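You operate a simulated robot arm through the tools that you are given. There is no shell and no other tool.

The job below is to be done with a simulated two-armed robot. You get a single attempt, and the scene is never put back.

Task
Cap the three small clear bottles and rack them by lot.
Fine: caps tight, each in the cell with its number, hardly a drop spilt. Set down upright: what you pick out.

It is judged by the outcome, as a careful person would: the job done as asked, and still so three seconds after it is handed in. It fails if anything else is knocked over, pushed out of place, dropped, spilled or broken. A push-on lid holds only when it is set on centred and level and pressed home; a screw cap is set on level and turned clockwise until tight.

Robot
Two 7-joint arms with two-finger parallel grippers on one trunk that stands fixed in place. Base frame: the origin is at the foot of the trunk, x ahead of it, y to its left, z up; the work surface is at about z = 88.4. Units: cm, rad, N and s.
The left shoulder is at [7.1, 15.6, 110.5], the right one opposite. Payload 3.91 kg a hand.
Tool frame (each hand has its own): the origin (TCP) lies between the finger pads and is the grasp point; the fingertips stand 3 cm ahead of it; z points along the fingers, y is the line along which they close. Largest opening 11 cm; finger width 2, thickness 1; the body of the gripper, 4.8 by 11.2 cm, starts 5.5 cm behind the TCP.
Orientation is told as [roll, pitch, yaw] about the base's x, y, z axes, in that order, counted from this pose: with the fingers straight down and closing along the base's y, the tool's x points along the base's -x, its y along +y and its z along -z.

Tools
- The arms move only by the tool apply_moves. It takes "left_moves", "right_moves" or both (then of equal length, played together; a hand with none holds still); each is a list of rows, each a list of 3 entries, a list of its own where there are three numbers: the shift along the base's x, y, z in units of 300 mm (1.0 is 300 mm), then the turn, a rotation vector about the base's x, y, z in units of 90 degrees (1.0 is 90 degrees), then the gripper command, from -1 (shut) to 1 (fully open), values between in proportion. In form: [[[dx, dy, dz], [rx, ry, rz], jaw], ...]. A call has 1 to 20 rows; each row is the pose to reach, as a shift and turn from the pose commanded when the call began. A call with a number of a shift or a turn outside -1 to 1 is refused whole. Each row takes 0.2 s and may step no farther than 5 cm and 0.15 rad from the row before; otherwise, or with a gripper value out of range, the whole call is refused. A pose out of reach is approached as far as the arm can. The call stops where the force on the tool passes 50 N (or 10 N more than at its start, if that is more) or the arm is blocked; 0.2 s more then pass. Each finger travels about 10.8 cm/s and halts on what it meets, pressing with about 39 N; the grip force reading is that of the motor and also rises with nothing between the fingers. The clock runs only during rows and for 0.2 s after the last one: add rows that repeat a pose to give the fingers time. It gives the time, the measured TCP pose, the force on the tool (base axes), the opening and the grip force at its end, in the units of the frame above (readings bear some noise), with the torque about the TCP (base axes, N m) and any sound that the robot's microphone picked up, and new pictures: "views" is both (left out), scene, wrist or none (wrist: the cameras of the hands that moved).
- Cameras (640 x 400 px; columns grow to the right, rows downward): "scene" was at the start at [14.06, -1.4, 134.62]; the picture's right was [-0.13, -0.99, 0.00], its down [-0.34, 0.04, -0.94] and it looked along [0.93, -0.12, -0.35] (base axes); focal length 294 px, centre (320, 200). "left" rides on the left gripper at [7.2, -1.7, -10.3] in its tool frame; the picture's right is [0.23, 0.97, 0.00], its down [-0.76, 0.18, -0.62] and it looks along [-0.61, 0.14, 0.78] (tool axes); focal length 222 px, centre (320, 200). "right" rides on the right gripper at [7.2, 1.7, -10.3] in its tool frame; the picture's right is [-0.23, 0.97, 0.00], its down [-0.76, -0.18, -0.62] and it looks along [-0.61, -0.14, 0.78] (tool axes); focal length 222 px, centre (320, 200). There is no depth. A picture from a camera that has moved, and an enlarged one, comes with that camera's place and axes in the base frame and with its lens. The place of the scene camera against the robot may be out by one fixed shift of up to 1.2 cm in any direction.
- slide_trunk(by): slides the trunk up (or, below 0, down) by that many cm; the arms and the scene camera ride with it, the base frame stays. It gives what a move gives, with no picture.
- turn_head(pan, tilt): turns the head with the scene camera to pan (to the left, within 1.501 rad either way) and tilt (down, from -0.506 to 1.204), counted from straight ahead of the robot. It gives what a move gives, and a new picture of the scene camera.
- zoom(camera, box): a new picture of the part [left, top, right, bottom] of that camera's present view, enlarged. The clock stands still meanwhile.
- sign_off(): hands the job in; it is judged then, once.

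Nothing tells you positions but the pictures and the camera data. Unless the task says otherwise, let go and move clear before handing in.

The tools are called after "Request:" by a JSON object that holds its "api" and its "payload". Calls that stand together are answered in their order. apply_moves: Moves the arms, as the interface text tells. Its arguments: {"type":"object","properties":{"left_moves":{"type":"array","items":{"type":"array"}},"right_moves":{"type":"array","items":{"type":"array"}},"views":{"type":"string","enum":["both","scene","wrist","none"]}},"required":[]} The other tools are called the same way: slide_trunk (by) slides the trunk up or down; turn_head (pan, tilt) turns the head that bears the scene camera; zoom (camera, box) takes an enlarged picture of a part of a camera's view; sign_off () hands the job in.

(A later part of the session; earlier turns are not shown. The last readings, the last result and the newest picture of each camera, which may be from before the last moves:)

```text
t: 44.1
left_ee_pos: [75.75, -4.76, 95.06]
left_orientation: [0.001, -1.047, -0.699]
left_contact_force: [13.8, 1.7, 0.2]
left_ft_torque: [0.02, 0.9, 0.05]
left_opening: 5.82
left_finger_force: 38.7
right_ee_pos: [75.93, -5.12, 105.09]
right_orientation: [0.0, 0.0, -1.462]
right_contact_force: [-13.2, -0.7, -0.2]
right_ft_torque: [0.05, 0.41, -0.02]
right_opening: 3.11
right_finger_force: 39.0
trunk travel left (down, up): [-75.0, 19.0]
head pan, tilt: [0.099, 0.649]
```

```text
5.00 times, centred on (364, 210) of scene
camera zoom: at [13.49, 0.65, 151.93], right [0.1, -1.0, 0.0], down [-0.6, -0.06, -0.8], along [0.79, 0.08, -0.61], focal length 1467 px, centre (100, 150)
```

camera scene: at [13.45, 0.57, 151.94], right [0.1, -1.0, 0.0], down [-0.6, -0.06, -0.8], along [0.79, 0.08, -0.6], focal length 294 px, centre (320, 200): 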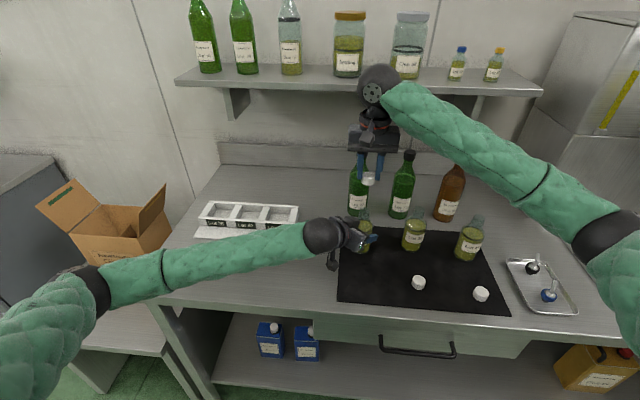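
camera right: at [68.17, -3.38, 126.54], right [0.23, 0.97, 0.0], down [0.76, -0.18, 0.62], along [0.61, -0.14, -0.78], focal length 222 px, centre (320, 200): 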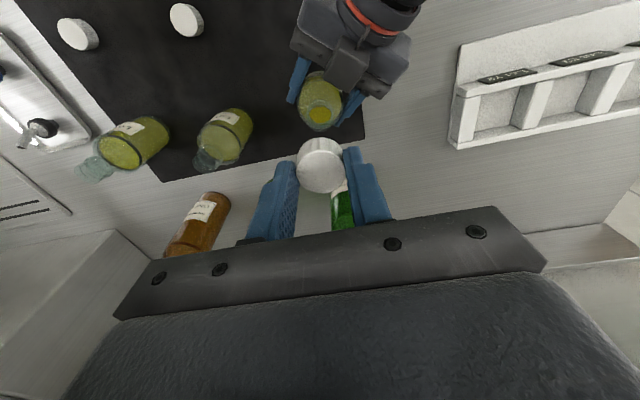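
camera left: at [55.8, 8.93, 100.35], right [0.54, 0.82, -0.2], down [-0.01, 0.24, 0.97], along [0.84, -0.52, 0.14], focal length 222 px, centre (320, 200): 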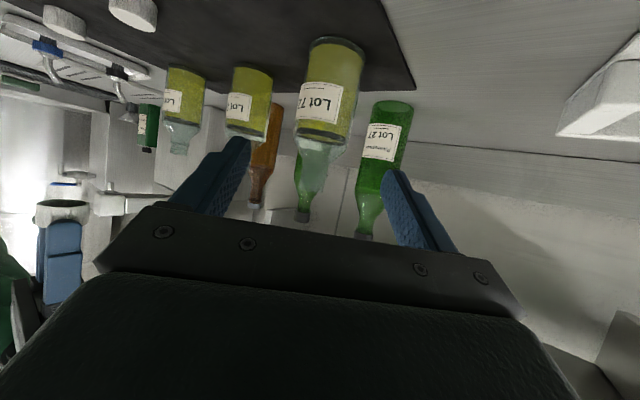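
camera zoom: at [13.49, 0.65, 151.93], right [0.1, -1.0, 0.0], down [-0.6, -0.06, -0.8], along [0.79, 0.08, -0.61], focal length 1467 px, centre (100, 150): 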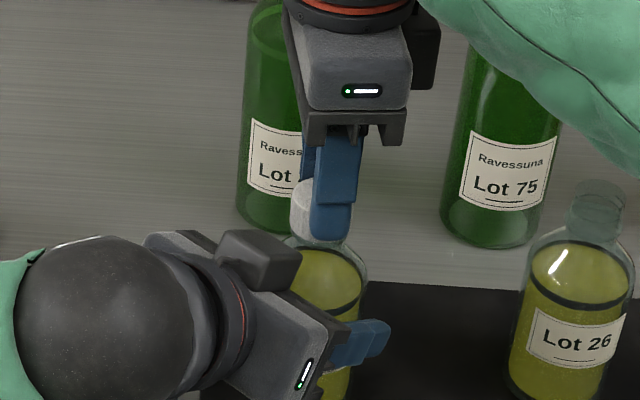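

The cap is drawing down the thread (height dropping without load). I'll release, swing back and re-grip for another stroke, shifting x by -0.1 cm to take out the side load.

Request:
{"api": "apply_moves", "payload": {"right_moves": [[[-0.003, 0, 0], [0, 0, 0], -1], [[-0.003, 0, 0], [0, 0, 0], -0.2], [[-0.003, 0, 0], [0, 0, 0.05], -0.2], [[-0.003, 0, 0], [0, 0, 0.14], -0.2], [[-0.003, 0, 0], [0, 0, 0.23], -0.2], [[-0.003, 0, 0], [0, 0, 0.32], -0.2], [[-0.003, 0, 0], [0, 0, 0.41], -0.2], [[-0.003, 0, 0], [0, 0, 0.5], -0.2], [[-0.003, 0, 0], [0, 0, 0.59], -0.2], [[-0.003, 0, 0], [0, 0, 0.68], -0.2], [[-0.003, 0, 0], [0, 0, 0.77], -0.2], [[-0.003, 0, 0], [0, 0, 0.86], -0.2], [[-0.003, 0, 0], [0, 0, 0.93], -0.2], [[-0.003, 0, 0], [0, 0, 0.93], -0.2], [[-0.003, 0, 0], [0, 0, 0.93], -0.5], [[-0.003, 0, 0], [0, 0, 0.93], -1], [[-0.003, 0, 0], [0, 0, 0.93], -1]], "views": "none"}}

Request:
{"api": "apply_moves", "payload": {"right_moves": [[[0, 0, -0.002], [0, 0, 0], -1], [[0, 0, -0.002], [0, 0, -0.07], -1], [[0, 0, -0.002], [0, 0, -0.16], -1], [[0, 0, -0.002], [0, 0, -0.25], -1], [[0, 0, -0.002], [0, 0, -0.34], -1], [[0, 0, -0.002], [0, 0, -0.43], -1], [[0, 0, -0.003], [0, 0, -0.52], -1], [[0, 0, -0.003], [0, 0, -0.61], -1], [[0, 0, -0.003], [0, 0, -0.7], -1], [[0, 0, -0.003], [0, 0, -0.79], -1], [[0, 0, -0.003], [0, 0, -0.88], -1], [[0, 0, -0.003], [0, 0, -0.93], -1], [[0, 0, -0.003], [0, 0, -0.93], -1]], "views": "none"}}

Request:
{"api": "zoom", "payload": {"camera": "right", "box": [240, 90, 400, 190]}}

```text
t: 47.7
left_ee_pos: [75.57, -4.88, 95.16]
left_orientation: [-0.002, -1.047, -0.698]
left_contact_force: [2.6, -9.4, 0.0]
left_ft_torque: [0.7, 0.2, -0.01]
left_opening: 5.81
left_finger_force: 39.2
right_ee_pos: [75.91, -5.01, 105.17]
right_orientation: [0.001, 0.001, 0.002]
right_contact_force: [-2.1, 8.2, 0.0]
right_ft_torque: [0.23, 0.04, 0.02]
right_opening: 3.05
right_finger_force: 39.4
trunk travel left (down, up): [-75.0, 19.0]
head pan, tilt: [0.099, 0.649]
```

```text
t: 50.5
left_ee_pos: [75.43, -4.86, 95.1]
left_orientation: [-0.002, -1.048, -0.698]
left_contact_force: [-19.9, -11.6, 0.1]
left_ft_torque: [0.53, -1.19, -0.83]
left_opening: 5.88
left_finger_force: 39.3
right_ee_pos: [75.88, -4.97, 105.05]
right_orientation: [-0.001, 0.0, -1.46]
right_contact_force: [18.4, 10.1, 1.8]
right_ft_torque: [0.39, -0.59, 0.76]
right_opening: 3.08
right_finger_force: 38.3
trunk travel left (down, up): [-75.0, 19.0]
head pan, tilt: [0.099, 0.649]
```

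```text
4.00 times, centred on (320, 140) of right
camera zoom: at [76.8, 2.23, 115.42], right [0.99, -0.12, 0.0], down [-0.09, -0.78, 0.62], along [-0.08, -0.62, -0.78], focal length 888 px, centre (320, 440)
```

zoom: 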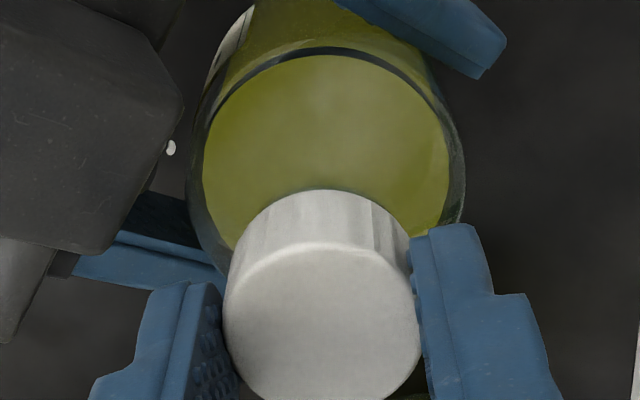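

Torque has risen to about 0.76 N·m on the right hand with the opposite on the left: the cap has gone tight. I'll release, swing part-way back, re-grip and make one short confirming turn.

Request:
{"api": "apply_moves", "payload": {"right_moves": [[[0, 0, 0], [0, 0, 0], -0.2], [[0, 0, 0], [0, 0, 0], -0.2], [[0, 0, 0], [0, 0, 0.09], -0.2], [[0, 0, 0], [0, 0, 0.18], -0.2], [[0, 0, 0], [0, 0, 0.27], -0.2], [[0, 0, 0], [0, 0, 0.36], -0.2], [[0, 0, 0], [0, 0, 0.45], -0.2], [[0, 0, 0], [0, 0, 0.54], -0.2], [[0, 0, 0], [0, 0, 0.54], -0.2], [[0, 0, 0], [0, 0, 0.54], -0.5], [[0, 0, 0], [0, 0, 0.54], -1], [[0, 0, 0], [0, 0, 0.54], -1]], "views": "none"}}

Request:
{"api": "zoom", "payload": {"camera": "right", "box": [240, 90, 400, 190]}}

Request:
{"api": "apply_moves", "payload": {"right_moves": [[[0, 0, 0], [0, 0, -0.05], -1], [[0, 0, 0], [0, 0, -0.1], -1], [[0, 0, 0], [0, 0, -0.15], -1], [[0, 0, 0], [0, 0, -0.2], -1], [[0, 0, 0], [0, 0, -0.2], -1]], "views": "none"}}

```text
t: 53.1
left_ee_pos: [75.71, -4.78, 95.08]
left_orientation: [0.0, -1.045, -0.695]
left_contact_force: [3.7, 4.1, 0.2]
left_ft_torque: [-0.27, 0.2, -0.08]
left_opening: 5.87
left_finger_force: 39.0
right_ee_pos: [75.93, -5.05, 105.03]
right_orientation: [0.001, -0.001, -0.611]
right_contact_force: [-3.6, -3.8, 0.0]
right_ft_torque: [-0.11, 0.17, 0.17]
right_opening: 3.09
right_finger_force: 38.7
trunk travel left (down, up): [-75.0, 19.0]
head pan, tilt: [0.099, 0.649]
```

```text
4.00 times, centred on (320, 140) of right
camera zoom: at [70.98, 0.44, 115.4], right [0.75, 0.67, 0.0], down [0.52, -0.58, 0.62], along [0.41, -0.46, -0.78], focal length 888 px, centre (320, 440)
```

zoom: 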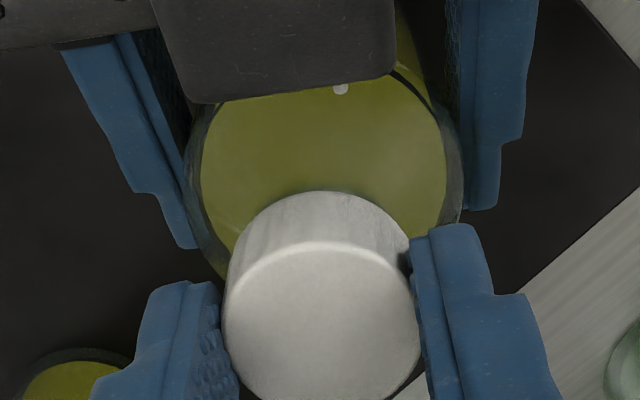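

```text
t: 54.3
left_ee_pos: [75.61, -4.81, 95.03]
left_orientation: [-0.001, -1.046, -0.696]
left_contact_force: [-4.1, -6.4, -0.4]
left_ft_torque: [0.5, -0.24, -0.65]
left_opening: 5.84
left_finger_force: 38.8
right_ee_pos: [75.84, -5.07, 105.09]
right_orientation: [0.0, 0.001, -0.926]
right_contact_force: [3.9, 7.7, 1.1]
right_ft_torque: [0.24, -0.15, 0.57]
right_opening: 3.13
right_finger_force: 39.3
trunk travel left (down, up): [-75.0, 19.0]
head pan, tilt: [0.099, 0.649]
```

Torque builds right away again (0.57 N·m). One more small turn to see that it saturates.

Request:
{"api": "apply_moves", "payload": {"right_moves": [[[0, 0, 0], [0, 0, -0.06], -1], [[0, 0, 0], [0, 0, -0.12], -1], [[0, 0, 0], [0, 0, -0.18], -1], [[0, 0, 0], [0, 0, -0.24], -1], [[0, 0, 0], [0, 0, -0.24], -1]], "views": "none"}}

Request:
{"api": "zoom", "payload": {"camera": "left", "box": [160, 40, 480, 240]}}

Request:
{"api": "zoom", "payload": {"camera": "scene", "box": [300, 170, 428, 250]}}

```text
t: 55.5
left_ee_pos: [75.51, -4.92, 95.05]
left_orientation: [-0.002, -1.047, -0.698]
left_contact_force: [-11.2, -11.4, 0.0]
left_ft_torque: [0.67, -0.73, -0.64]
left_opening: 5.85
left_finger_force: 38.9
right_ee_pos: [75.84, -5.01, 105.01]
right_orientation: [0.001, 0.0, -1.306]
right_contact_force: [10.6, 11.4, 0.5]
right_ft_torque: [0.4, -0.38, 0.57]
right_opening: 3.06
right_finger_force: 38.5
trunk travel left (down, up): [-75.0, 19.0]
head pan, tilt: [0.099, 0.649]
```

```text
2.00 times, centred on (320, 140) of left
camera zoom: at [64.84, 1.96, 94.01], right [0.54, 0.82, -0.2], down [-0.01, 0.24, 0.97], along [0.84, -0.52, 0.13], focal length 444 px, centre (320, 320)
```

zoom: 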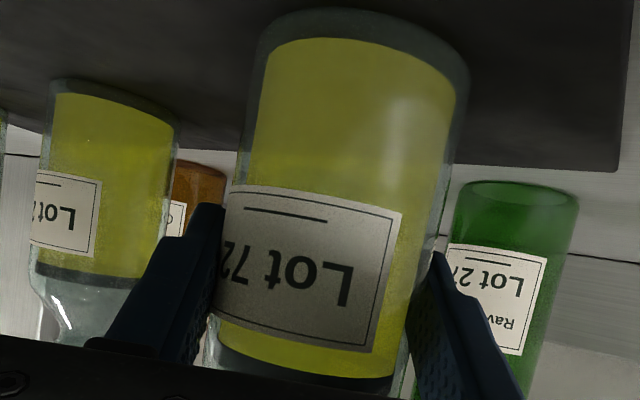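

```text
5.00 times, centred on (364, 210) of scene
camera zoom: at [13.51, 0.64, 151.93], right [0.1, -1.0, 0.0], down [-0.6, -0.06, -0.8], along [0.79, 0.08, -0.61], focal length 1467 px, centre (100, 150)
```

zoom: 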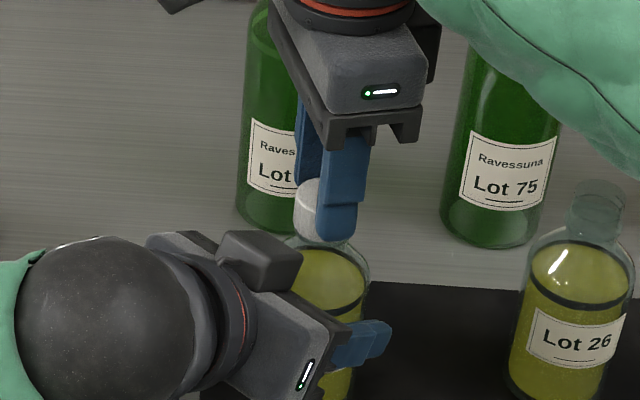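

Torque saturates at about 0.57 N·m with the fingers slipping on the cap while the bottle stays put, so Lot 72 is capped tight. I'll release, raise the right hand and take it over toward the middle cap.

Request:
{"api": "apply_moves", "payload": {"right_moves": [[[0, 0, 0], [0, 0, 0], -0.15], [[0, 0, 0], [0, 0, 0], -0.1], [[0, 0, 0.1], [0, 0, 0], -0.1], [[0, 0, 0.25], [0, 0, 0], -0.1], [[0, 0, 0.4], [0, 0, 0], -0.1], [[-0.04, -0.05, 0.4], [0, 0, 0.0831], 0], [[-0.08, -0.1, 0.4], [0, 0, 0.1662], 0], [[-0.12, -0.15, 0.4], [0, 0, 0.2493], 0], [[-0.16, -0.2, 0.4], [0, 0, 0.3324], 0], [[-0.2, -0.25, 0.4], [0, 0, 0.4155], 0], [[-0.24, -0.3, 0.4], [0, 0, 0.4986], 0], [[-0.28, -0.35, 0.4], [0, 0, 0.5817], 0], [[-0.32, -0.4, 0.4], [0, 0, 0.6648], 0], [[-0.36, -0.45, 0.4], [0, 0, 0.7479], 0], [[-0.4, -0.5, 0.4], [0, 0, 0.831], 0], [[-0.4, -0.5, 0.4], [0, 0, 0.831], 0]], "views": "both"}}

Request:
{"api": "zoom", "payload": {"camera": "scene", "box": [300, 170, 428, 250]}}

```text
t: 58.9
left_ee_pos: [75.7, -4.74, 95.11]
left_orientation: [-0.002, -1.048, -0.696]
left_contact_force: [-0.3, 0.2, 0.2]
left_ft_torque: [0.03, 0.03, -0.05]
left_opening: 5.87
left_finger_force: 39.2
right_ee_pos: [63.94, -20.1, 117.0]
right_orientation: [0.002, 0.002, 0.003]
right_contact_force: [0.4, 0.8, 0.3]
right_ft_torque: [0.01, 0.03, 0.02]
right_opening: 5.47
right_finger_force: 0.1
trunk travel left (down, up): [-75.0, 19.0]
head pan, tilt: [0.099, 0.649]
camera scene: at [13.56, 0.7, 151.92], right [0.1, -0.99, 0.0], down [-0.6, -0.06, -0.8], along [0.79, 0.08, -0.61], focal length 294 px, centre (320, 200)
camera right: at [56.71, -18.42, 127.32], right [0.22, 0.97, 0.0], down [0.76, -0.17, 0.62], along [0.61, -0.14, -0.78], focal length 222 px, centre (320, 200)
```

scene: 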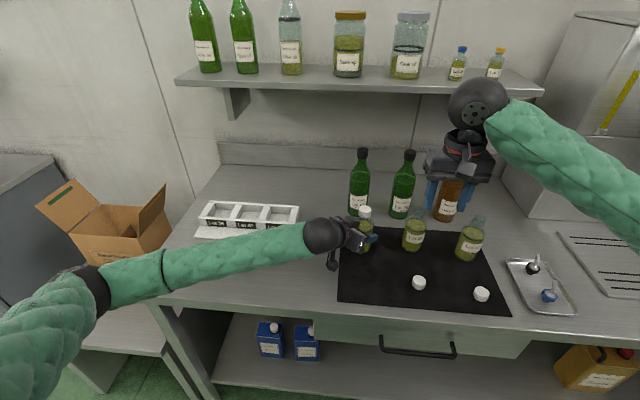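
right: 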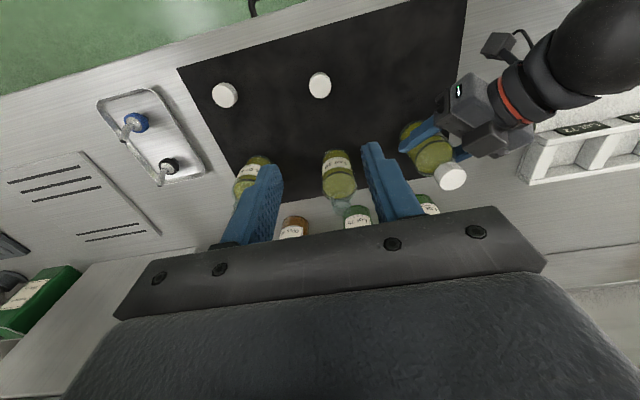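

```text
5.00 times, centred on (364, 210) of scene
camera zoom: at [13.56, 0.7, 151.92], right [0.1, -0.99, 0.0], down [-0.6, -0.06, -0.8], along [0.79, 0.08, -0.61], focal length 1467 px, centre (100, 150)
```

zoom: 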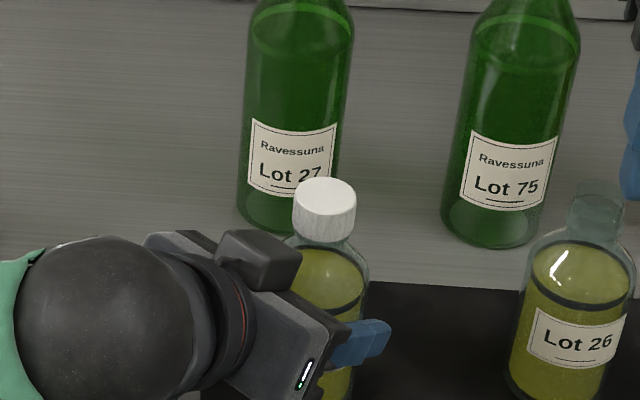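

The cap sits level on Lot 72. Now the left hand lets go, backs out along its approach line, and turns to point straight down above the bottle for carrying it to the rack.

Request:
{"api": "apply_moves", "payload": {"left_moves": [[[0, 0, 0], [0, 0, 0], 0.3], [[0, 0, 0], [0, 0, 0], 0.64], [[-0.0663, 0.0557, 0.05], [0, 0, 0], 0.64], [[-0.1326, 0.1114, 0.1], [0, 0, 0], 0.64], [[-0.1989, 0.1671, 0.15], [0, 0, 0], 0.64], [[-0.2652, 0.2228, 0.2], [0, 0, 0], 0.64], [[-0.3315, 0.2785, 0.25], [0, 0, 0], 0.64], [[-0.3033, 0.2546, 0.301], [0.0194, 0.0532, 0.0335], 0.64], [[-0.2751, 0.2307, 0.352], [0.0387, 0.1064, 0.0671], 0.64], [[-0.2469, 0.2068, 0.403], [0.0581, 0.1596, 0.1006], 0.64], [[-0.2187, 0.1829, 0.454], [0.0774, 0.2127, 0.1341], 0.64], [[-0.1905, 0.159, 0.505], [0.0968, 0.2659, 0.1677], 0.64], [[-0.1624, 0.1351, 0.556], [0.1162, 0.3191, 0.2012], 0.64], [[-0.1342, 0.1112, 0.607], [0.1355, 0.3723, 0.2347], 0.64], [[-0.106, 0.0873, 0.658], [0.1549, 0.4255, 0.2683], 0.64], [[-0.0778, 0.0634, 0.709], [0.1742, 0.4786, 0.3018], 0.64], [[-0.0497, 0.0395, 0.76], [0.1936, 0.5318, 0.3353], 0.64], [[-0.0215, 0.0156, 0.811], [0.2129, 0.585, 0.3689], 0.64], [[0.0067, -0.0083, 0.863], [0.2323, 0.6382, 0.4024], 0.64], [[0.0067, -0.0083, 0.863], [0.2323, 0.6382, 0.4024], 0.64]], "views": "both"}}

Request:
{"api": "zoom", "payload": {"camera": "left", "box": [240, 60, 400, 160]}}

Request:
{"api": "zoom", "payload": {"camera": "scene", "box": [300, 190, 428, 270]}}

```text
t: 63.1
left_ee_pos: [75.73, -5.04, 120.98]
left_orientation: [0.0, 0.002, 0.0]
left_contact_force: [0.1, -1.2, 0.3]
left_ft_torque: [0.01, 0.0, -0.03]
left_opening: 9.0
left_finger_force: 0.2
right_ee_pos: [63.75, -19.94, 117.04]
right_orientation: [-0.002, 0.0, 0.003]
right_contact_force: [-0.8, 0.9, 0.3]
right_ft_torque: [-0.02, 0.01, -0.01]
right_opening: 5.51
right_finger_force: 0.0
trunk travel left (down, up): [-75.0, 19.0]
head pan, tilt: [0.099, 0.649]
camera scene: at [13.46, 0.71, 151.94], right [0.1, -0.99, 0.0], down [-0.6, -0.06, -0.8], along [0.79, 0.08, -0.6], focal length 294 px, centre (320, 200)
camera left: at [68.46, -6.74, 131.31], right [-0.23, 0.97, 0.0], down [0.76, 0.18, 0.62], along [0.61, 0.14, -0.78], focal length 222 px, centre (320, 200)
```

scene: 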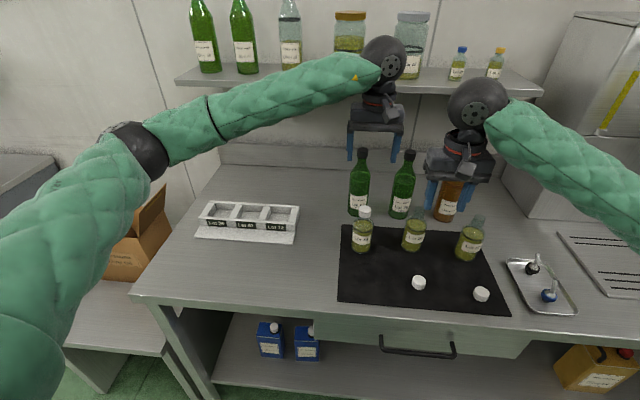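
left: 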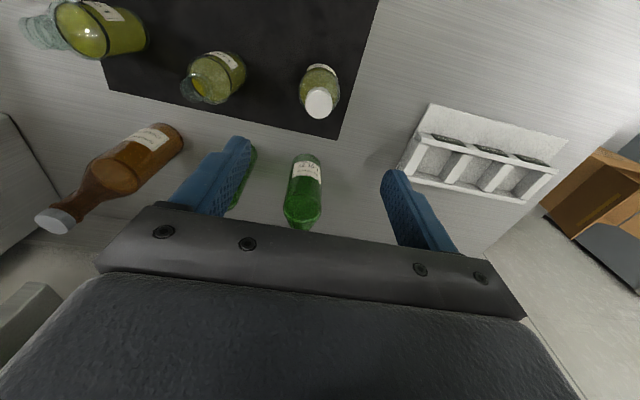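

```text
4.00 times, centred on (320, 110) of left
camera zoom: at [68.46, -6.74, 131.31], right [-0.23, 0.97, 0.0], down [0.76, 0.18, 0.62], along [0.61, 0.14, -0.78], focal length 888 px, centre (320, 560)
```

zoom: 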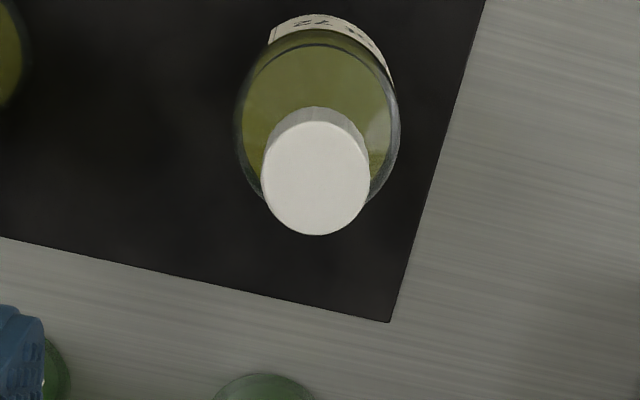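

```text
5.00 times, centred on (364, 230) of scene
camera zoom: at [13.46, 0.71, 151.94], right [0.1, -0.99, 0.0], down [-0.6, -0.06, -0.8], along [0.79, 0.08, -0.6], focal length 1467 px, centre (100, 50)
```

zoom: 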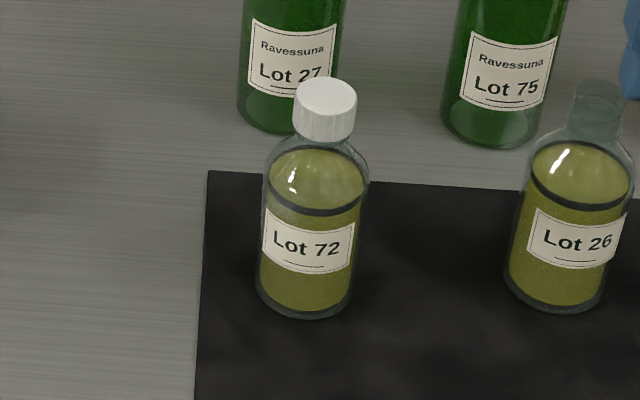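

Lot 72 stands upright with its cap level. I'll descend the left hand over it, correcting slightly (+0.2, -0.06), and check again close up.

Request:
{"api": "apply_moves", "payload": {"left_moves": [[[0.007, -0.002, -0.12], [0, 0, 0], 0.64], [[0.007, -0.002, -0.25], [0, 0, 0], 0.64], [[0.007, -0.002, -0.36], [0, 0, 0], 0.64], [[0.007, -0.002, -0.433], [0, 0, 0], 0.64], [[0.007, -0.002, -0.433], [0, 0, 0], 0.64]], "views": "none"}}

Request:
{"api": "zoom", "payload": {"camera": "left", "box": [200, 80, 440, 230]}}

Request:
{"api": "zoom", "payload": {"camera": "scene", "box": [300, 170, 428, 250]}}

```text
t: 64.3
left_ee_pos: [75.97, -5.06, 108.28]
left_orientation: [0.0, 0.0, -0.001]
left_contact_force: [0.1, 0.6, -0.3]
left_ft_torque: [0.02, 0.0, -0.04]
left_opening: 9.0
left_finger_force: 0.0
right_ee_pos: [63.73, -20.02, 117.05]
right_orientation: [0.0, 0.001, 0.003]
right_contact_force: [0.6, -0.9, 0.6]
right_ft_torque: [0.01, 0.02, -0.01]
right_opening: 5.5
right_finger_force: 0.0
trunk travel left (down, up): [-75.0, 19.0]
head pan, tilt: [0.099, 0.649]
```

```text
2.67 times, centred on (320, 155) of left
camera zoom: at [68.67, -6.7, 118.51], right [-0.23, 0.97, 0.0], down [0.76, 0.18, 0.62], along [0.61, 0.14, -0.78], focal length 592 px, centre (320, 320)
```

zoom: 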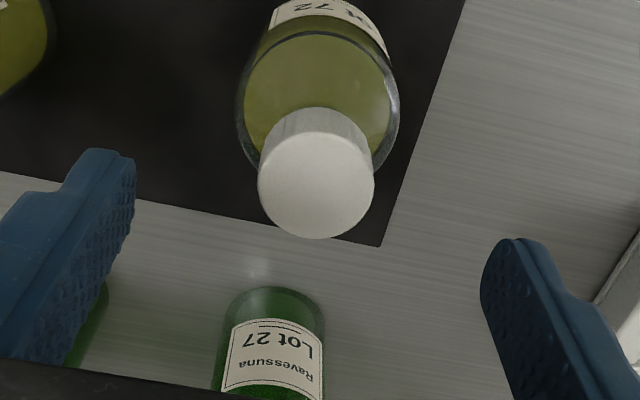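

```text
5.00 times, centred on (364, 210) of scene
camera zoom: at [13.44, 0.61, 151.94], right [0.1, -1.0, 0.0], down [-0.6, -0.06, -0.8], along [0.79, 0.08, -0.6], focal length 1467 px, centre (100, 150)
```

zoom: 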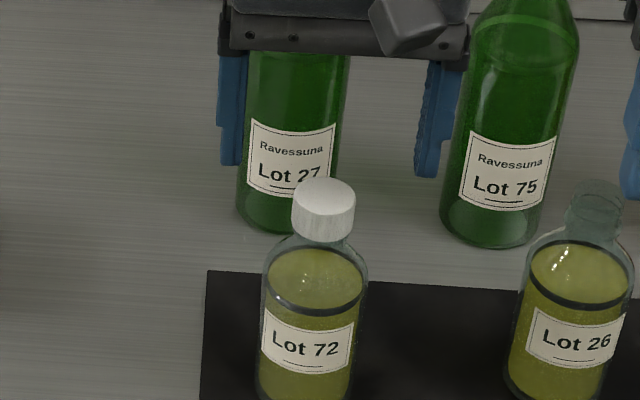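

Aligned to within a millimetre. Descending so the pads reach the bottle's upper body while the palm stays above the cap, then closing gently.

Request:
{"api": "apply_moves", "payload": {"left_moves": [[[0, -0.002, -0.12], [0, 0, 0], 0.64], [[0, -0.002, -0.23], [0, 0, 0], 0.64], [[0, -0.002, -0.3], [0, 0, 0], 0.64], [[0, -0.002, -0.327], [0, 0, 0], 0.64], [[0, -0.002, -0.327], [0, 0, 0], 0.64]], "views": "none"}}

Request:
{"api": "zoom", "payload": {"camera": "left", "box": [200, 80, 440, 230]}}

Request:
{"api": "zoom", "payload": {"camera": "scene", "box": [300, 170, 428, 250]}}

```text
t: 65.5
left_ee_pos: [75.97, -5.22, 98.18]
left_orientation: [0.001, 0.0, 0.002]
left_contact_force: [0.4, -0.5, -0.4]
left_ft_torque: [-0.04, -0.01, -0.05]
left_opening: 9.02
left_finger_force: 0.0
right_ee_pos: [63.99, -20.03, 117.06]
right_orientation: [-0.001, 0.001, 0.001]
right_contact_force: [0.1, -0.5, -0.5]
right_ft_torque: [-0.03, 0.02, 0.02]
right_opening: 5.52
right_finger_force: 0.1
trunk travel left (down, up): [-75.0, 19.0]
head pan, tilt: [0.099, 0.649]
```

```text
2.67 times, centred on (320, 155) of left
camera zoom: at [68.72, -6.82, 108.54], right [-0.23, 0.97, 0.0], down [0.76, 0.18, 0.62], along [0.61, 0.14, -0.78], focal length 592 px, centre (320, 320)
```

zoom: 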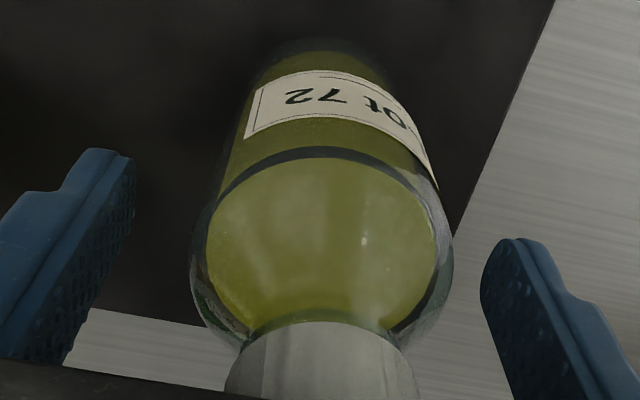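

```text
5.00 times, centred on (364, 210) of scene
camera zoom: at [13.47, 0.62, 151.93], right [0.1, -1.0, 0.0], down [-0.6, -0.06, -0.8], along [0.79, 0.08, -0.6], focal length 1467 px, centre (100, 150)
```

zoom: 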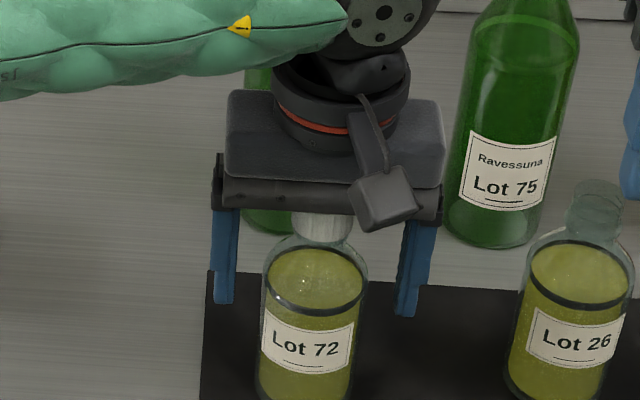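

The bottle is slightly toward +y between the fingers; I shift 0.15 cm and close gently.

Request:
{"api": "apply_moves", "payload": {"left_moves": [[[0, 0.005, 0], [0, 0, 0], 0.5], [[0, 0.005, 0], [0, 0, 0], 0.25], [[0, 0.005, 0], [0, 0, 0], 0.15], [[0, 0.005, 0], [0, 0, 0], 0.09], [[0, 0.005, 0], [0, 0, 0], 0.03], [[0, 0.005, 0], [0, 0, 0], -0.1], [[0, 0.005, 0], [0, 0, 0], -0.4], [[0, 0.005, 0], [0, 0, 0], -0.4]], "views": "none"}}

Request:
{"api": "zoom", "payload": {"camera": "left", "box": [200, 80, 440, 230]}}

Request:
{"api": "zoom", "payload": {"camera": "scene", "box": [300, 170, 428, 250]}}

```text
t: 67.3
left_ee_pos: [75.87, -5.13, 98.3]
left_orientation: [0.001, 0.001, 0.001]
left_contact_force: [-0.7, -2.2, -0.8]
left_ft_torque: [-0.23, 0.08, 0.03]
left_opening: 5.84
left_finger_force: 38.9
right_ee_pos: [63.96, -20.15, 117.06]
right_orientation: [-0.002, 0.001, 0.002]
right_contact_force: [-0.2, 0.7, 0.7]
right_ft_torque: [-0.03, -0.01, -0.02]
right_opening: 5.52
right_finger_force: 0.0
trunk travel left (down, up): [-75.0, 19.0]
head pan, tilt: [0.099, 0.649]
```

```text
2.67 times, centred on (320, 155) of left
camera zoom: at [68.71, -6.73, 108.57], right [-0.23, 0.97, 0.0], down [0.76, 0.18, 0.62], along [0.61, 0.14, -0.78], focal length 592 px, centre (320, 320)
```

zoom: 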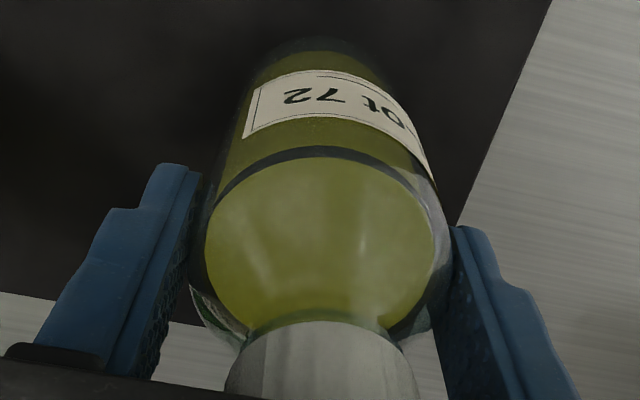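

```text
5.00 times, centred on (364, 210) of scene
camera zoom: at [13.48, 0.59, 151.93], right [0.1, -1.0, 0.0], down [-0.6, -0.06, -0.8], along [0.79, 0.08, -0.61], focal length 1467 px, centre (100, 150)
```

zoom: 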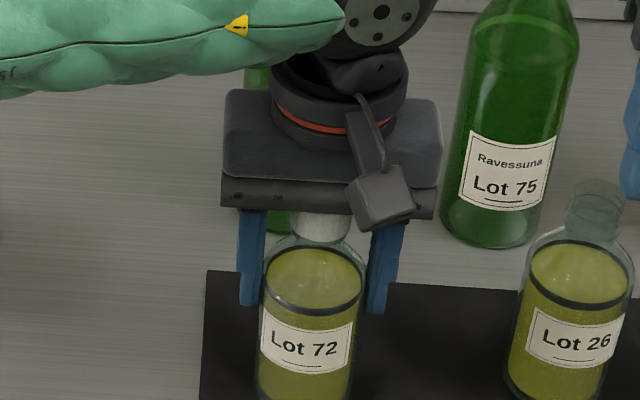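

Gripped at 5.84 cm. I'll lift Lot 72 straight up and carry it sideways to a viewing point near the rack so I can measure the Lot 72 cell past the bottle.

Request:
{"api": "apply_moves", "payload": {"left_moves": [[[0, 0, 0.03], [0, 0, 0], -0.4], [[0, 0, 0.1], [0, 0, 0], -0.4], [[0, 0, 0.2], [0, 0, 0], -0.4], [[0, 0, 0.3], [0, 0, 0], -0.4], [[0, 0, 0.39], [0, 0, 0], -0.4], [[0, 0.1, 0.39], [0, 0, 0], -0.4], [[0, 0.2, 0.39], [0, 0, 0], -0.4], [[0.05, 0.3, 0.39], [0, 0, 0], -0.4], [[0.137, 0.403, 0.39], [0, 0, 0], -0.4], [[0.137, 0.403, 0.39], [0, 0, 0], -0.4], [[0.137, 0.403, 0.39], [0, 0, 0], -0.4]], "views": "both"}}

Request:
{"api": "zoom", "payload": {"camera": "left", "box": [340, 60, 580, 210]}}

Request:
{"api": "zoom", "payload": {"camera": "scene", "box": [190, 160, 350, 260]}}

```text
t: 69.7
left_ee_pos: [80.28, 7.2, 109.87]
left_orientation: [-0.001, 0.001, 0.0]
left_contact_force: [0.3, -0.4, -3.6]
left_ft_torque: [0.01, -0.01, -0.01]
left_opening: 5.85
left_finger_force: 39.4
right_ee_pos: [63.95, -20.05, 116.9]
right_orientation: [0.0, 0.002, 0.001]
right_contact_force: [-0.1, 0.0, 0.1]
right_ft_torque: [0.01, -0.02, 0.03]
right_opening: 5.5
right_finger_force: 0.0
trunk travel left (down, up): [-75.0, 19.0]
head pan, tilt: [0.099, 0.649]
camera scene: at [13.53, 0.7, 151.93], right [0.1, -0.99, 0.0], down [-0.6, -0.06, -0.8], along [0.79, 0.08, -0.61], focal length 294 px, centre (320, 200)
camera left: at [72.95, 5.57, 120.22], right [-0.23, 0.97, 0.0], down [0.76, 0.18, 0.62], along [0.61, 0.14, -0.78], focal length 222 px, centre (320, 200)
```

scene: 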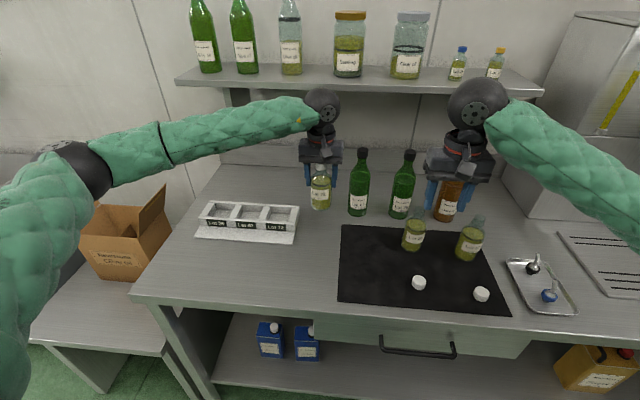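
left: 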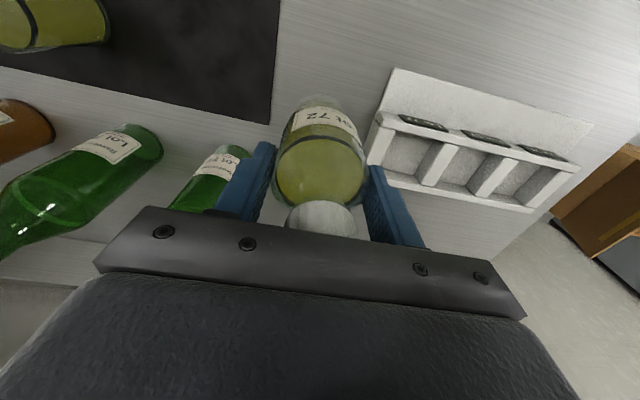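

```text
2.67 times, centred on (460, 135) of left
camera zoom: at [72.95, 5.57, 120.22], right [-0.23, 0.97, 0.0], down [0.76, 0.18, 0.62], along [0.61, 0.14, -0.78], focal length 592 px, centre (-53, 373)
```

zoom: 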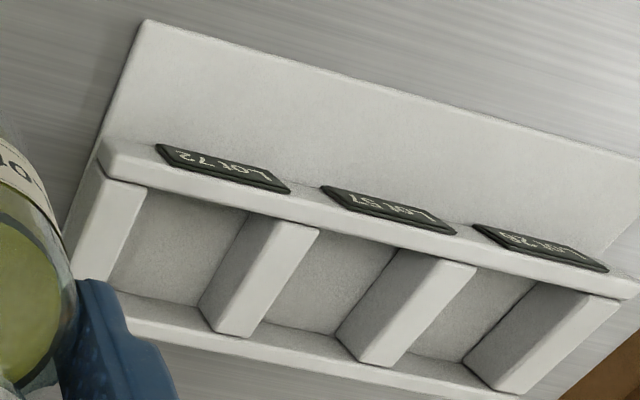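

```text
4.00 times, centred on (270, 210) of scene
camera zoom: at [13.53, 0.7, 151.93], right [0.1, -0.99, 0.0], down [-0.6, -0.06, -0.8], along [0.79, 0.08, -0.61], focal length 1174 px, centre (520, 160)
```

zoom: 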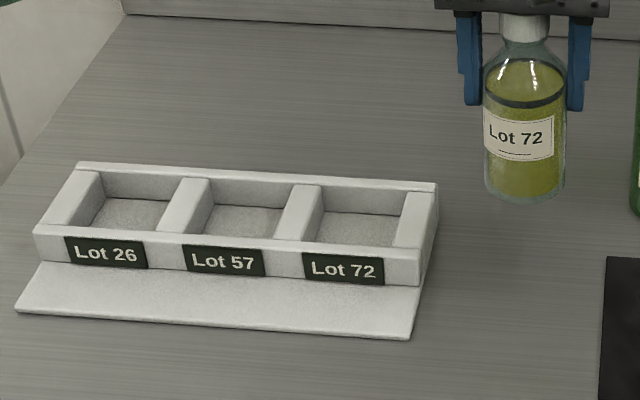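

From this view the Lot 72 cell's walls run about x 81.4–88.2, y 17.9–25.1, so its centre is near (84.8, 21.6), with wall tops around z = 92. I'll carry the bottle above it and stop just over the walls to check.

Request:
{"api": "apply_moves", "payload": {"left_moves": [[[0.039, 0.121, 0], [0, 0, 0], -0.4], [[0.0775, 0.242, 0], [0, 0, 0], -0.4], [[0.116, 0.362, 0], [0, 0, 0], -0.4], [[0.155, 0.483, 0], [0, 0, 0], -0.4], [[0.155, 0.483, -0.1], [0, 0, 0], -0.4], [[0.155, 0.483, -0.2], [0, 0, 0], -0.4], [[0.155, 0.483, -0.2], [0, 0, 0], -0.4], [[0.155, 0.483, -0.2], [0, 0, 0], -0.4]], "views": "wrist"}}

Request:
{"api": "zoom", "payload": {"camera": "left", "box": [220, 60, 460, 210]}}

Request:
{"api": "zoom", "payload": {"camera": "scene", "box": [190, 150, 350, 250]}}

```text
t: 71.5
left_ee_pos: [84.69, 21.56, 103.96]
left_orientation: [0.002, 0.0, -0.001]
left_contact_force: [0.1, 0.0, -3.7]
left_ft_torque: [0.0, 0.05, -0.01]
left_opening: 5.84
left_finger_force: 39.2
right_ee_pos: [63.93, -20.08, 117.01]
right_orientation: [0.001, 0.002, 0.001]
right_contact_force: [-0.2, -0.1, 0.1]
right_ft_torque: [-0.02, 0.02, 0.01]
right_opening: 5.48
right_finger_force: 0.1
trunk travel left (down, up): [-75.0, 19.0]
head pan, tilt: [0.099, 0.649]
camera left: at [77.55, 19.88, 114.15], right [-0.23, 0.97, 0.0], down [0.76, 0.18, 0.62], along [0.61, 0.14, -0.78], focal length 222 px, centre (320, 200)
```

left: 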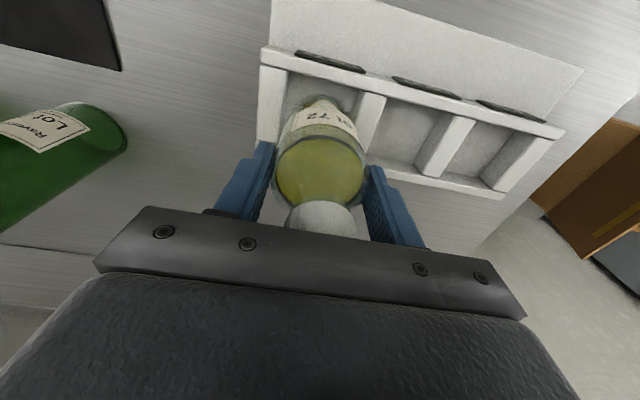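

```text
2.67 times, centred on (340, 135) of left
camera zoom: at [77.55, 19.88, 114.15], right [-0.23, 0.97, 0.0], down [0.76, 0.18, 0.62], along [0.61, 0.14, -0.78], focal length 592 px, centre (267, 373)
```

zoom: 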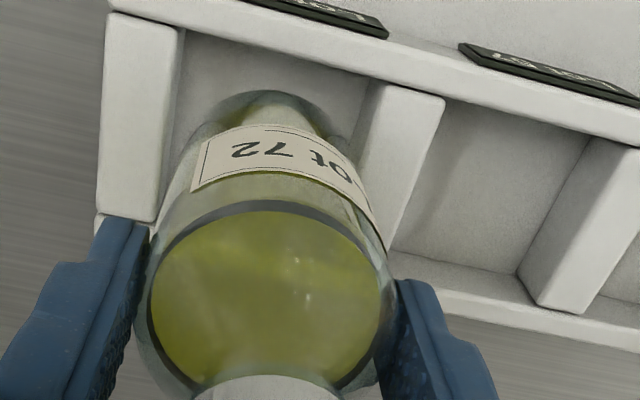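

```text
4.00 times, centred on (270, 200) of scene
camera zoom: at [13.55, 0.64, 151.92], right [0.1, -1.0, 0.0], down [-0.6, -0.06, -0.8], along [0.79, 0.08, -0.61], focal length 1174 px, centre (520, 200)
```

zoom: 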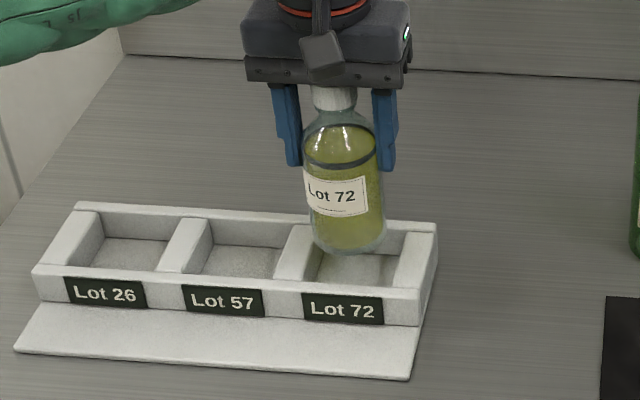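

The bottle hangs over the Lot 72 cell with roughly 0.6 cm to spare all round. I'll lower it into the cell, then feel for the floor in small steps.

Request:
{"api": "apply_moves", "payload": {"left_moves": [[[0.003, -0.003, -0.04], [0, 0, 0], -0.4], [[0.003, -0.003, -0.08], [0, 0, 0], -0.4], [[0.003, -0.003, -0.115], [0, 0, 0], -0.4], [[0.003, -0.003, -0.145], [0, 0, 0], -0.4], [[0.003, -0.003, -0.145], [0, 0, 0], -0.4]], "views": "none"}}

Request:
{"api": "zoom", "payload": {"camera": "scene", "box": [190, 150, 350, 250]}}

Request:
{"api": "zoom", "payload": {"camera": "left", "box": [220, 60, 460, 210]}}

```text
t: 72.7
left_ee_pos: [84.91, 21.58, 99.49]
left_orientation: [0.001, 0.0, -0.002]
left_contact_force: [0.4, -0.1, -3.1]
left_ft_torque: [0.0, -0.01, -0.02]
left_opening: 5.83
left_finger_force: 39.1
right_ee_pos: [63.96, -20.1, 117.01]
right_orientation: [0.0, 0.0, 0.003]
right_contact_force: [-0.2, -0.9, 1.5]
right_ft_torque: [0.01, -0.01, 0.0]
right_opening: 5.51
right_finger_force: 0.0
trunk travel left (down, up): [-75.0, 19.0]
head pan, tilt: [0.099, 0.649]
```

```text
4.00 times, centred on (270, 200) of scene
camera zoom: at [13.49, 0.65, 151.93], right [0.1, -1.0, 0.0], down [-0.6, -0.06, -0.8], along [0.79, 0.08, -0.61], focal length 1174 px, centre (520, 200)
```

zoom: 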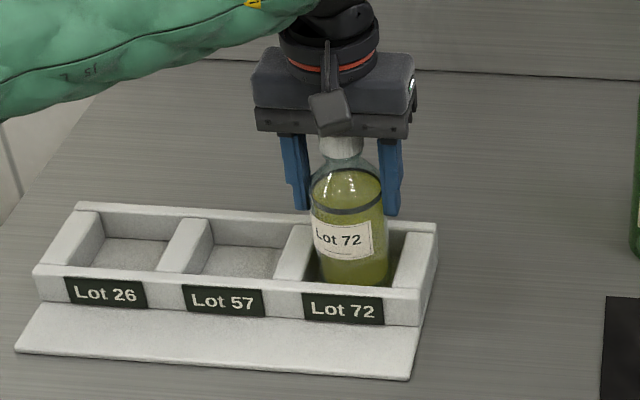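

```text
2.67 times, centred on (340, 135) of left
camera zoom: at [77.62, 19.8, 109.89], right [-0.23, 0.97, 0.0], down [0.76, 0.18, 0.62], along [0.61, 0.14, -0.78], focal length 592 px, centre (267, 373)
```

zoom: 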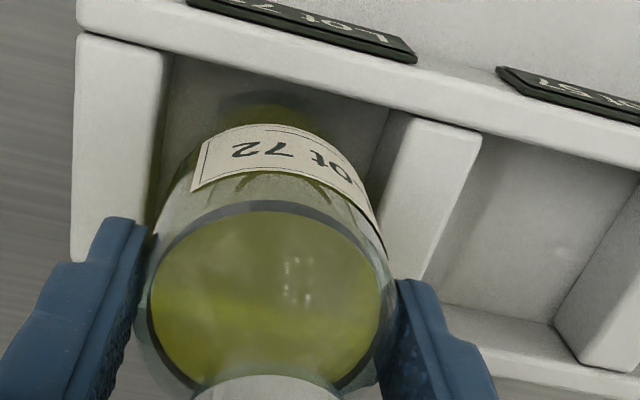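

The bottle is inside the cell. Lowering in millimetre steps until the floor takes its weight.

Request:
{"api": "apply_moves", "payload": {"left_moves": [[[0, 0, -0.004], [0, 0, 0], -0.4], [[0, 0, -0.008], [0, 0, 0], -0.4], [[0, 0, -0.013], [0, 0, 0], -0.4], [[0, 0, -0.013], [0, 0, 0], -0.4]], "views": "none"}}

Request:
{"api": "apply_moves", "payload": {"left_moves": [[[0, 0, -0.003], [0, 0, 0], -0.4], [[0, 0, -0.006], [0, 0, 0], -0.4], [[0, 0, -0.006], [0, 0, 0], -0.4]], "views": "none"}}

```text
t: 73.7
left_ee_pos: [84.95, 21.33, 99.13]
left_orientation: [0.0, -0.002, 0.0]
left_contact_force: [0.0, -0.4, -3.8]
left_ft_torque: [-0.02, 0.01, 0.02]
left_opening: 5.83
left_finger_force: 39.3
right_ee_pos: [63.84, -19.97, 116.85]
right_orientation: [0.0, 0.001, 0.002]
right_contact_force: [0.1, 0.1, -0.7]
right_ft_torque: [0.03, -0.02, 0.0]
right_opening: 5.51
right_finger_force: 0.1
trunk travel left (down, up): [-75.0, 19.0]
head pan, tilt: [0.099, 0.649]
```

```text
t: 74.5
left_ee_pos: [84.91, 21.29, 98.99]
left_orientation: [0.0, 0.001, -0.001]
left_contact_force: [0.6, 0.1, -3.3]
left_ft_torque: [-0.02, 0.06, -0.05]
left_opening: 5.85
left_finger_force: 38.8
right_ee_pos: [63.93, -20.06, 116.94]
right_orientation: [0.0, 0.001, 0.003]
right_contact_force: [-0.2, -0.2, 1.3]
right_ft_torque: [0.01, -0.04, 0.0]
right_opening: 5.51
right_finger_force: 0.2
trunk travel left (down, up): [-75.0, 19.0]
head pan, tilt: [0.099, 0.649]
```

Request:
{"api": "apply_moves", "payload": {"left_moves": [[[0, 0, -0.003], [0, 0, 0], -0.4], [[0, 0, -0.006], [0, 0, 0], -0.4], [[0, 0, -0.006], [0, 0, 0], -0.4]], "views": "none"}}

Request:
{"api": "apply_moves", "payload": {"left_moves": [[[0, 0, -0.003], [0, 0, 0], -0.4], [[0, 0, -0.006], [0, 0, 0], -0.4], [[0, 0, -0.006], [0, 0, 0], -0.4]], "views": "none"}}

Request:
{"api": "zoom", "payload": {"camera": "scene", "box": [190, 150, 350, 250]}}

```text
t: 75.3
left_ee_pos: [85.02, 21.46, 98.7]
left_orientation: [0.001, 0.0, 0.0]
left_contact_force: [0.1, 0.7, -3.5]
left_ft_torque: [0.02, -0.01, 0.03]
left_opening: 5.82
left_finger_force: 39.3
right_ee_pos: [63.93, -19.98, 116.94]
right_orientation: [0.0, 0.001, 0.001]
right_contact_force: [0.4, 0.2, -0.4]
right_ft_torque: [0.02, 0.02, 0.02]
right_opening: 5.5
right_finger_force: 0.1
trunk travel left (down, up): [-75.0, 19.0]
head pan, tilt: [0.099, 0.649]
```

```text
t: 76.1
left_ee_pos: [84.91, 21.47, 98.64]
left_orientation: [0.0, 0.0, 0.0]
left_contact_force: [-0.3, -0.4, -4.6]
left_ft_torque: [-0.01, 0.0, -0.02]
left_opening: 5.81
left_finger_force: 39.1
right_ee_pos: [63.82, -20.06, 116.91]
right_orientation: [0.0, -0.001, 0.002]
right_contact_force: [0.1, -1.1, 0.2]
right_ft_torque: [0.01, -0.02, 0.0]
right_opening: 5.51
right_finger_force: 0.0
trunk travel left (down, up): [-75.0, 19.0]
head pan, tilt: [0.099, 0.649]
```

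```text
4.00 times, centred on (270, 200) of scene
camera zoom: at [13.52, 0.65, 151.93], right [0.1, -1.0, 0.0], down [-0.6, -0.06, -0.8], along [0.79, 0.08, -0.61], focal length 1174 px, centre (520, 200)
```

zoom: 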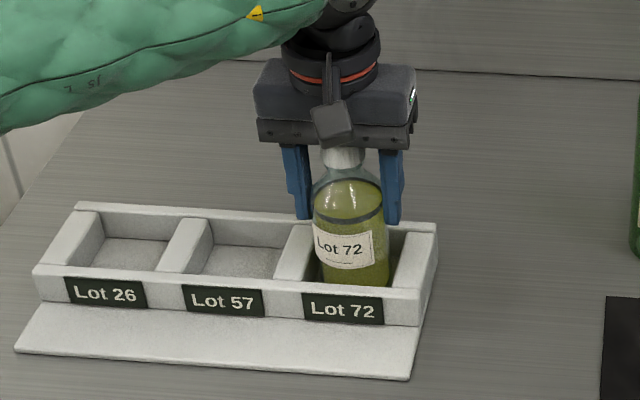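

Still hanging; a little further down.

Request:
{"api": "apply_moves", "payload": {"left_moves": [[[0, 0, -0.003], [0, 0, 0], -0.4], [[0, 0, -0.006], [0, 0, 0], -0.4], [[0, 0, -0.006], [0, 0, 0], -0.4]], "views": "none"}}

Request:
{"api": "apply_moves", "payload": {"left_moves": [[[0, 0, -0.003], [0, 0, 0], -0.4], [[0, 0, -0.006], [0, 0, 0], -0.4], [[0, 0, -0.006], [0, 0, 0], -0.4]], "views": "none"}}

```text
t: 76.9
left_ee_pos: [84.86, 21.43, 98.63]
left_orientation: [0.0, -0.002, 0.001]
left_contact_force: [2.8, 1.5, 8.7]
left_ft_torque: [0.3, -0.08, -0.03]
left_opening: 5.84
left_finger_force: 39.0
right_ee_pos: [63.86, -20.02, 117.03]
right_orientation: [0.0, 0.0, 0.002]
right_contact_force: [0.2, 0.3, -0.3]
right_ft_torque: [0.01, 0.0, -0.01]
right_opening: 5.51
right_finger_force: 0.0
trunk travel left (down, up): [-75.0, 19.0]
head pan, tilt: [0.099, 0.649]
```

```text
t: 77.7
left_ee_pos: [84.9, 21.4, 98.51]
left_orientation: [0.0, -0.003, -0.001]
left_contact_force: [7.9, 2.7, 23.7]
left_ft_torque: [0.12, -0.23, 0.06]
left_opening: 5.87
left_finger_force: 39.4
right_ee_pos: [63.66, -20.07, 117.07]
right_orientation: [0.002, 0.001, 0.002]
right_contact_force: [-0.7, 0.1, -0.7]
right_ft_torque: [-0.02, -0.01, -0.02]
right_opening: 5.51
right_finger_force: 0.1
trunk travel left (down, up): [-75.0, 19.0]
head pan, tilt: [0.099, 0.649]
```

The floor is found (about 24 N, a bit more than needed). I'll ease up a millimetre and a half, then open the fingers gently and rise straight up.

Request:
{"api": "apply_moves", "payload": {"left_moves": [[[0, 0, 0.003], [0, 0, 0], -0.4], [[0, 0, 0.0055], [0, 0, 0], -0.4], [[0, 0, 0.0055], [0, 0, 0], -0.4]], "views": "none"}}

Request:
{"api": "apply_moves", "payload": {"left_moves": [[[0, 0, 0], [0, 0, 0], 0.1], [[0, 0, 0], [0, 0, 0], 0.2], [[0, 0, 0], [0, 0, 0], 0.35], [[0, 0, 0], [0, 0, 0], 0.4]], "views": "none"}}

Request:
{"api": "zoom", "payload": {"camera": "scene", "box": [190, 150, 350, 250]}}

Request:
{"api": "zoom", "payload": {"camera": "left", "box": [220, 60, 460, 210]}}

```text
t: 78.5
left_ee_pos: [84.83, 21.37, 98.45]
left_orientation: [0.001, 0.001, 0.0]
left_contact_force: [7.1, -0.1, 19.9]
left_ft_torque: [-0.17, -0.22, 0.04]
left_opening: 5.83
left_finger_force: 39.1
right_ee_pos: [63.71, -20.1, 116.95]
right_orientation: [-0.001, -0.001, 0.001]
right_contact_force: [0.2, 0.9, -0.3]
right_ft_torque: [-0.01, 0.0, -0.03]
right_opening: 5.5
right_finger_force: 0.1
trunk travel left (down, up): [-75.0, 19.0]
head pan, tilt: [0.099, 0.649]
```

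```text
t: 79.5
left_ee_pos: [84.92, 21.51, 98.4]
left_orientation: [-0.001, 0.0, 0.0]
left_contact_force: [0.4, -1.2, 0.0]
left_ft_torque: [0.0, 0.01, -0.01]
left_opening: 7.69
left_finger_force: 0.0
right_ee_pos: [63.75, -20.12, 117.03]
right_orientation: [0.001, 0.0, 0.002]
right_contact_force: [0.4, -0.3, -0.4]
right_ft_torque: [0.04, -0.03, -0.02]
right_opening: 5.51
right_finger_force: 0.1
trunk travel left (down, up): [-75.0, 19.0]
head pan, tilt: [0.099, 0.649]
```

```text
4.00 times, centred on (270, 200) of scene
camera zoom: at [13.46, 0.63, 151.93], right [0.1, -1.0, 0.0], down [-0.6, -0.06, -0.8], along [0.79, 0.08, -0.6], focal length 1174 px, centre (520, 200)
```

zoom: 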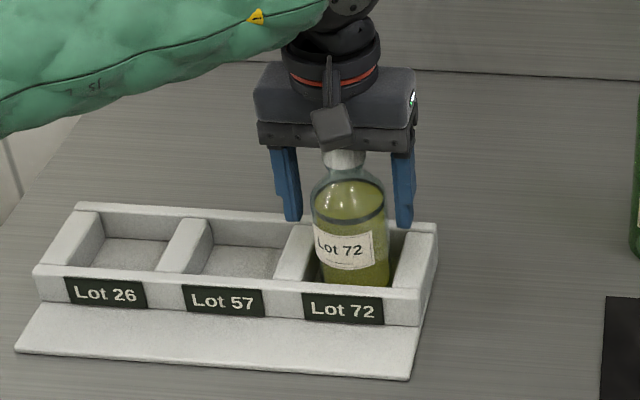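

```text
2.67 times, centred on (340, 135) of left
camera zoom: at [77.59, 19.77, 108.72], right [-0.23, 0.97, 0.0], down [0.76, 0.18, 0.62], along [0.61, 0.14, -0.78], focal length 592 px, centre (267, 373)
```

zoom: 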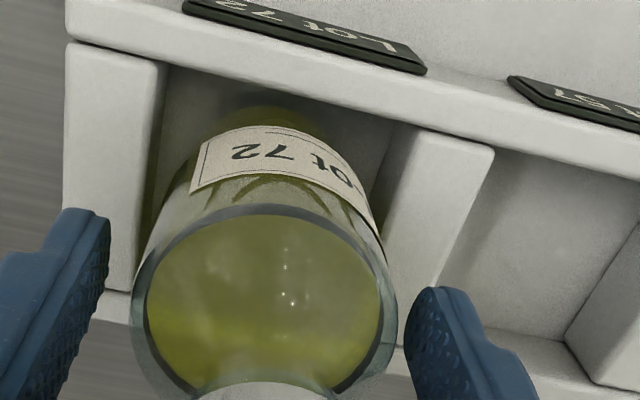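

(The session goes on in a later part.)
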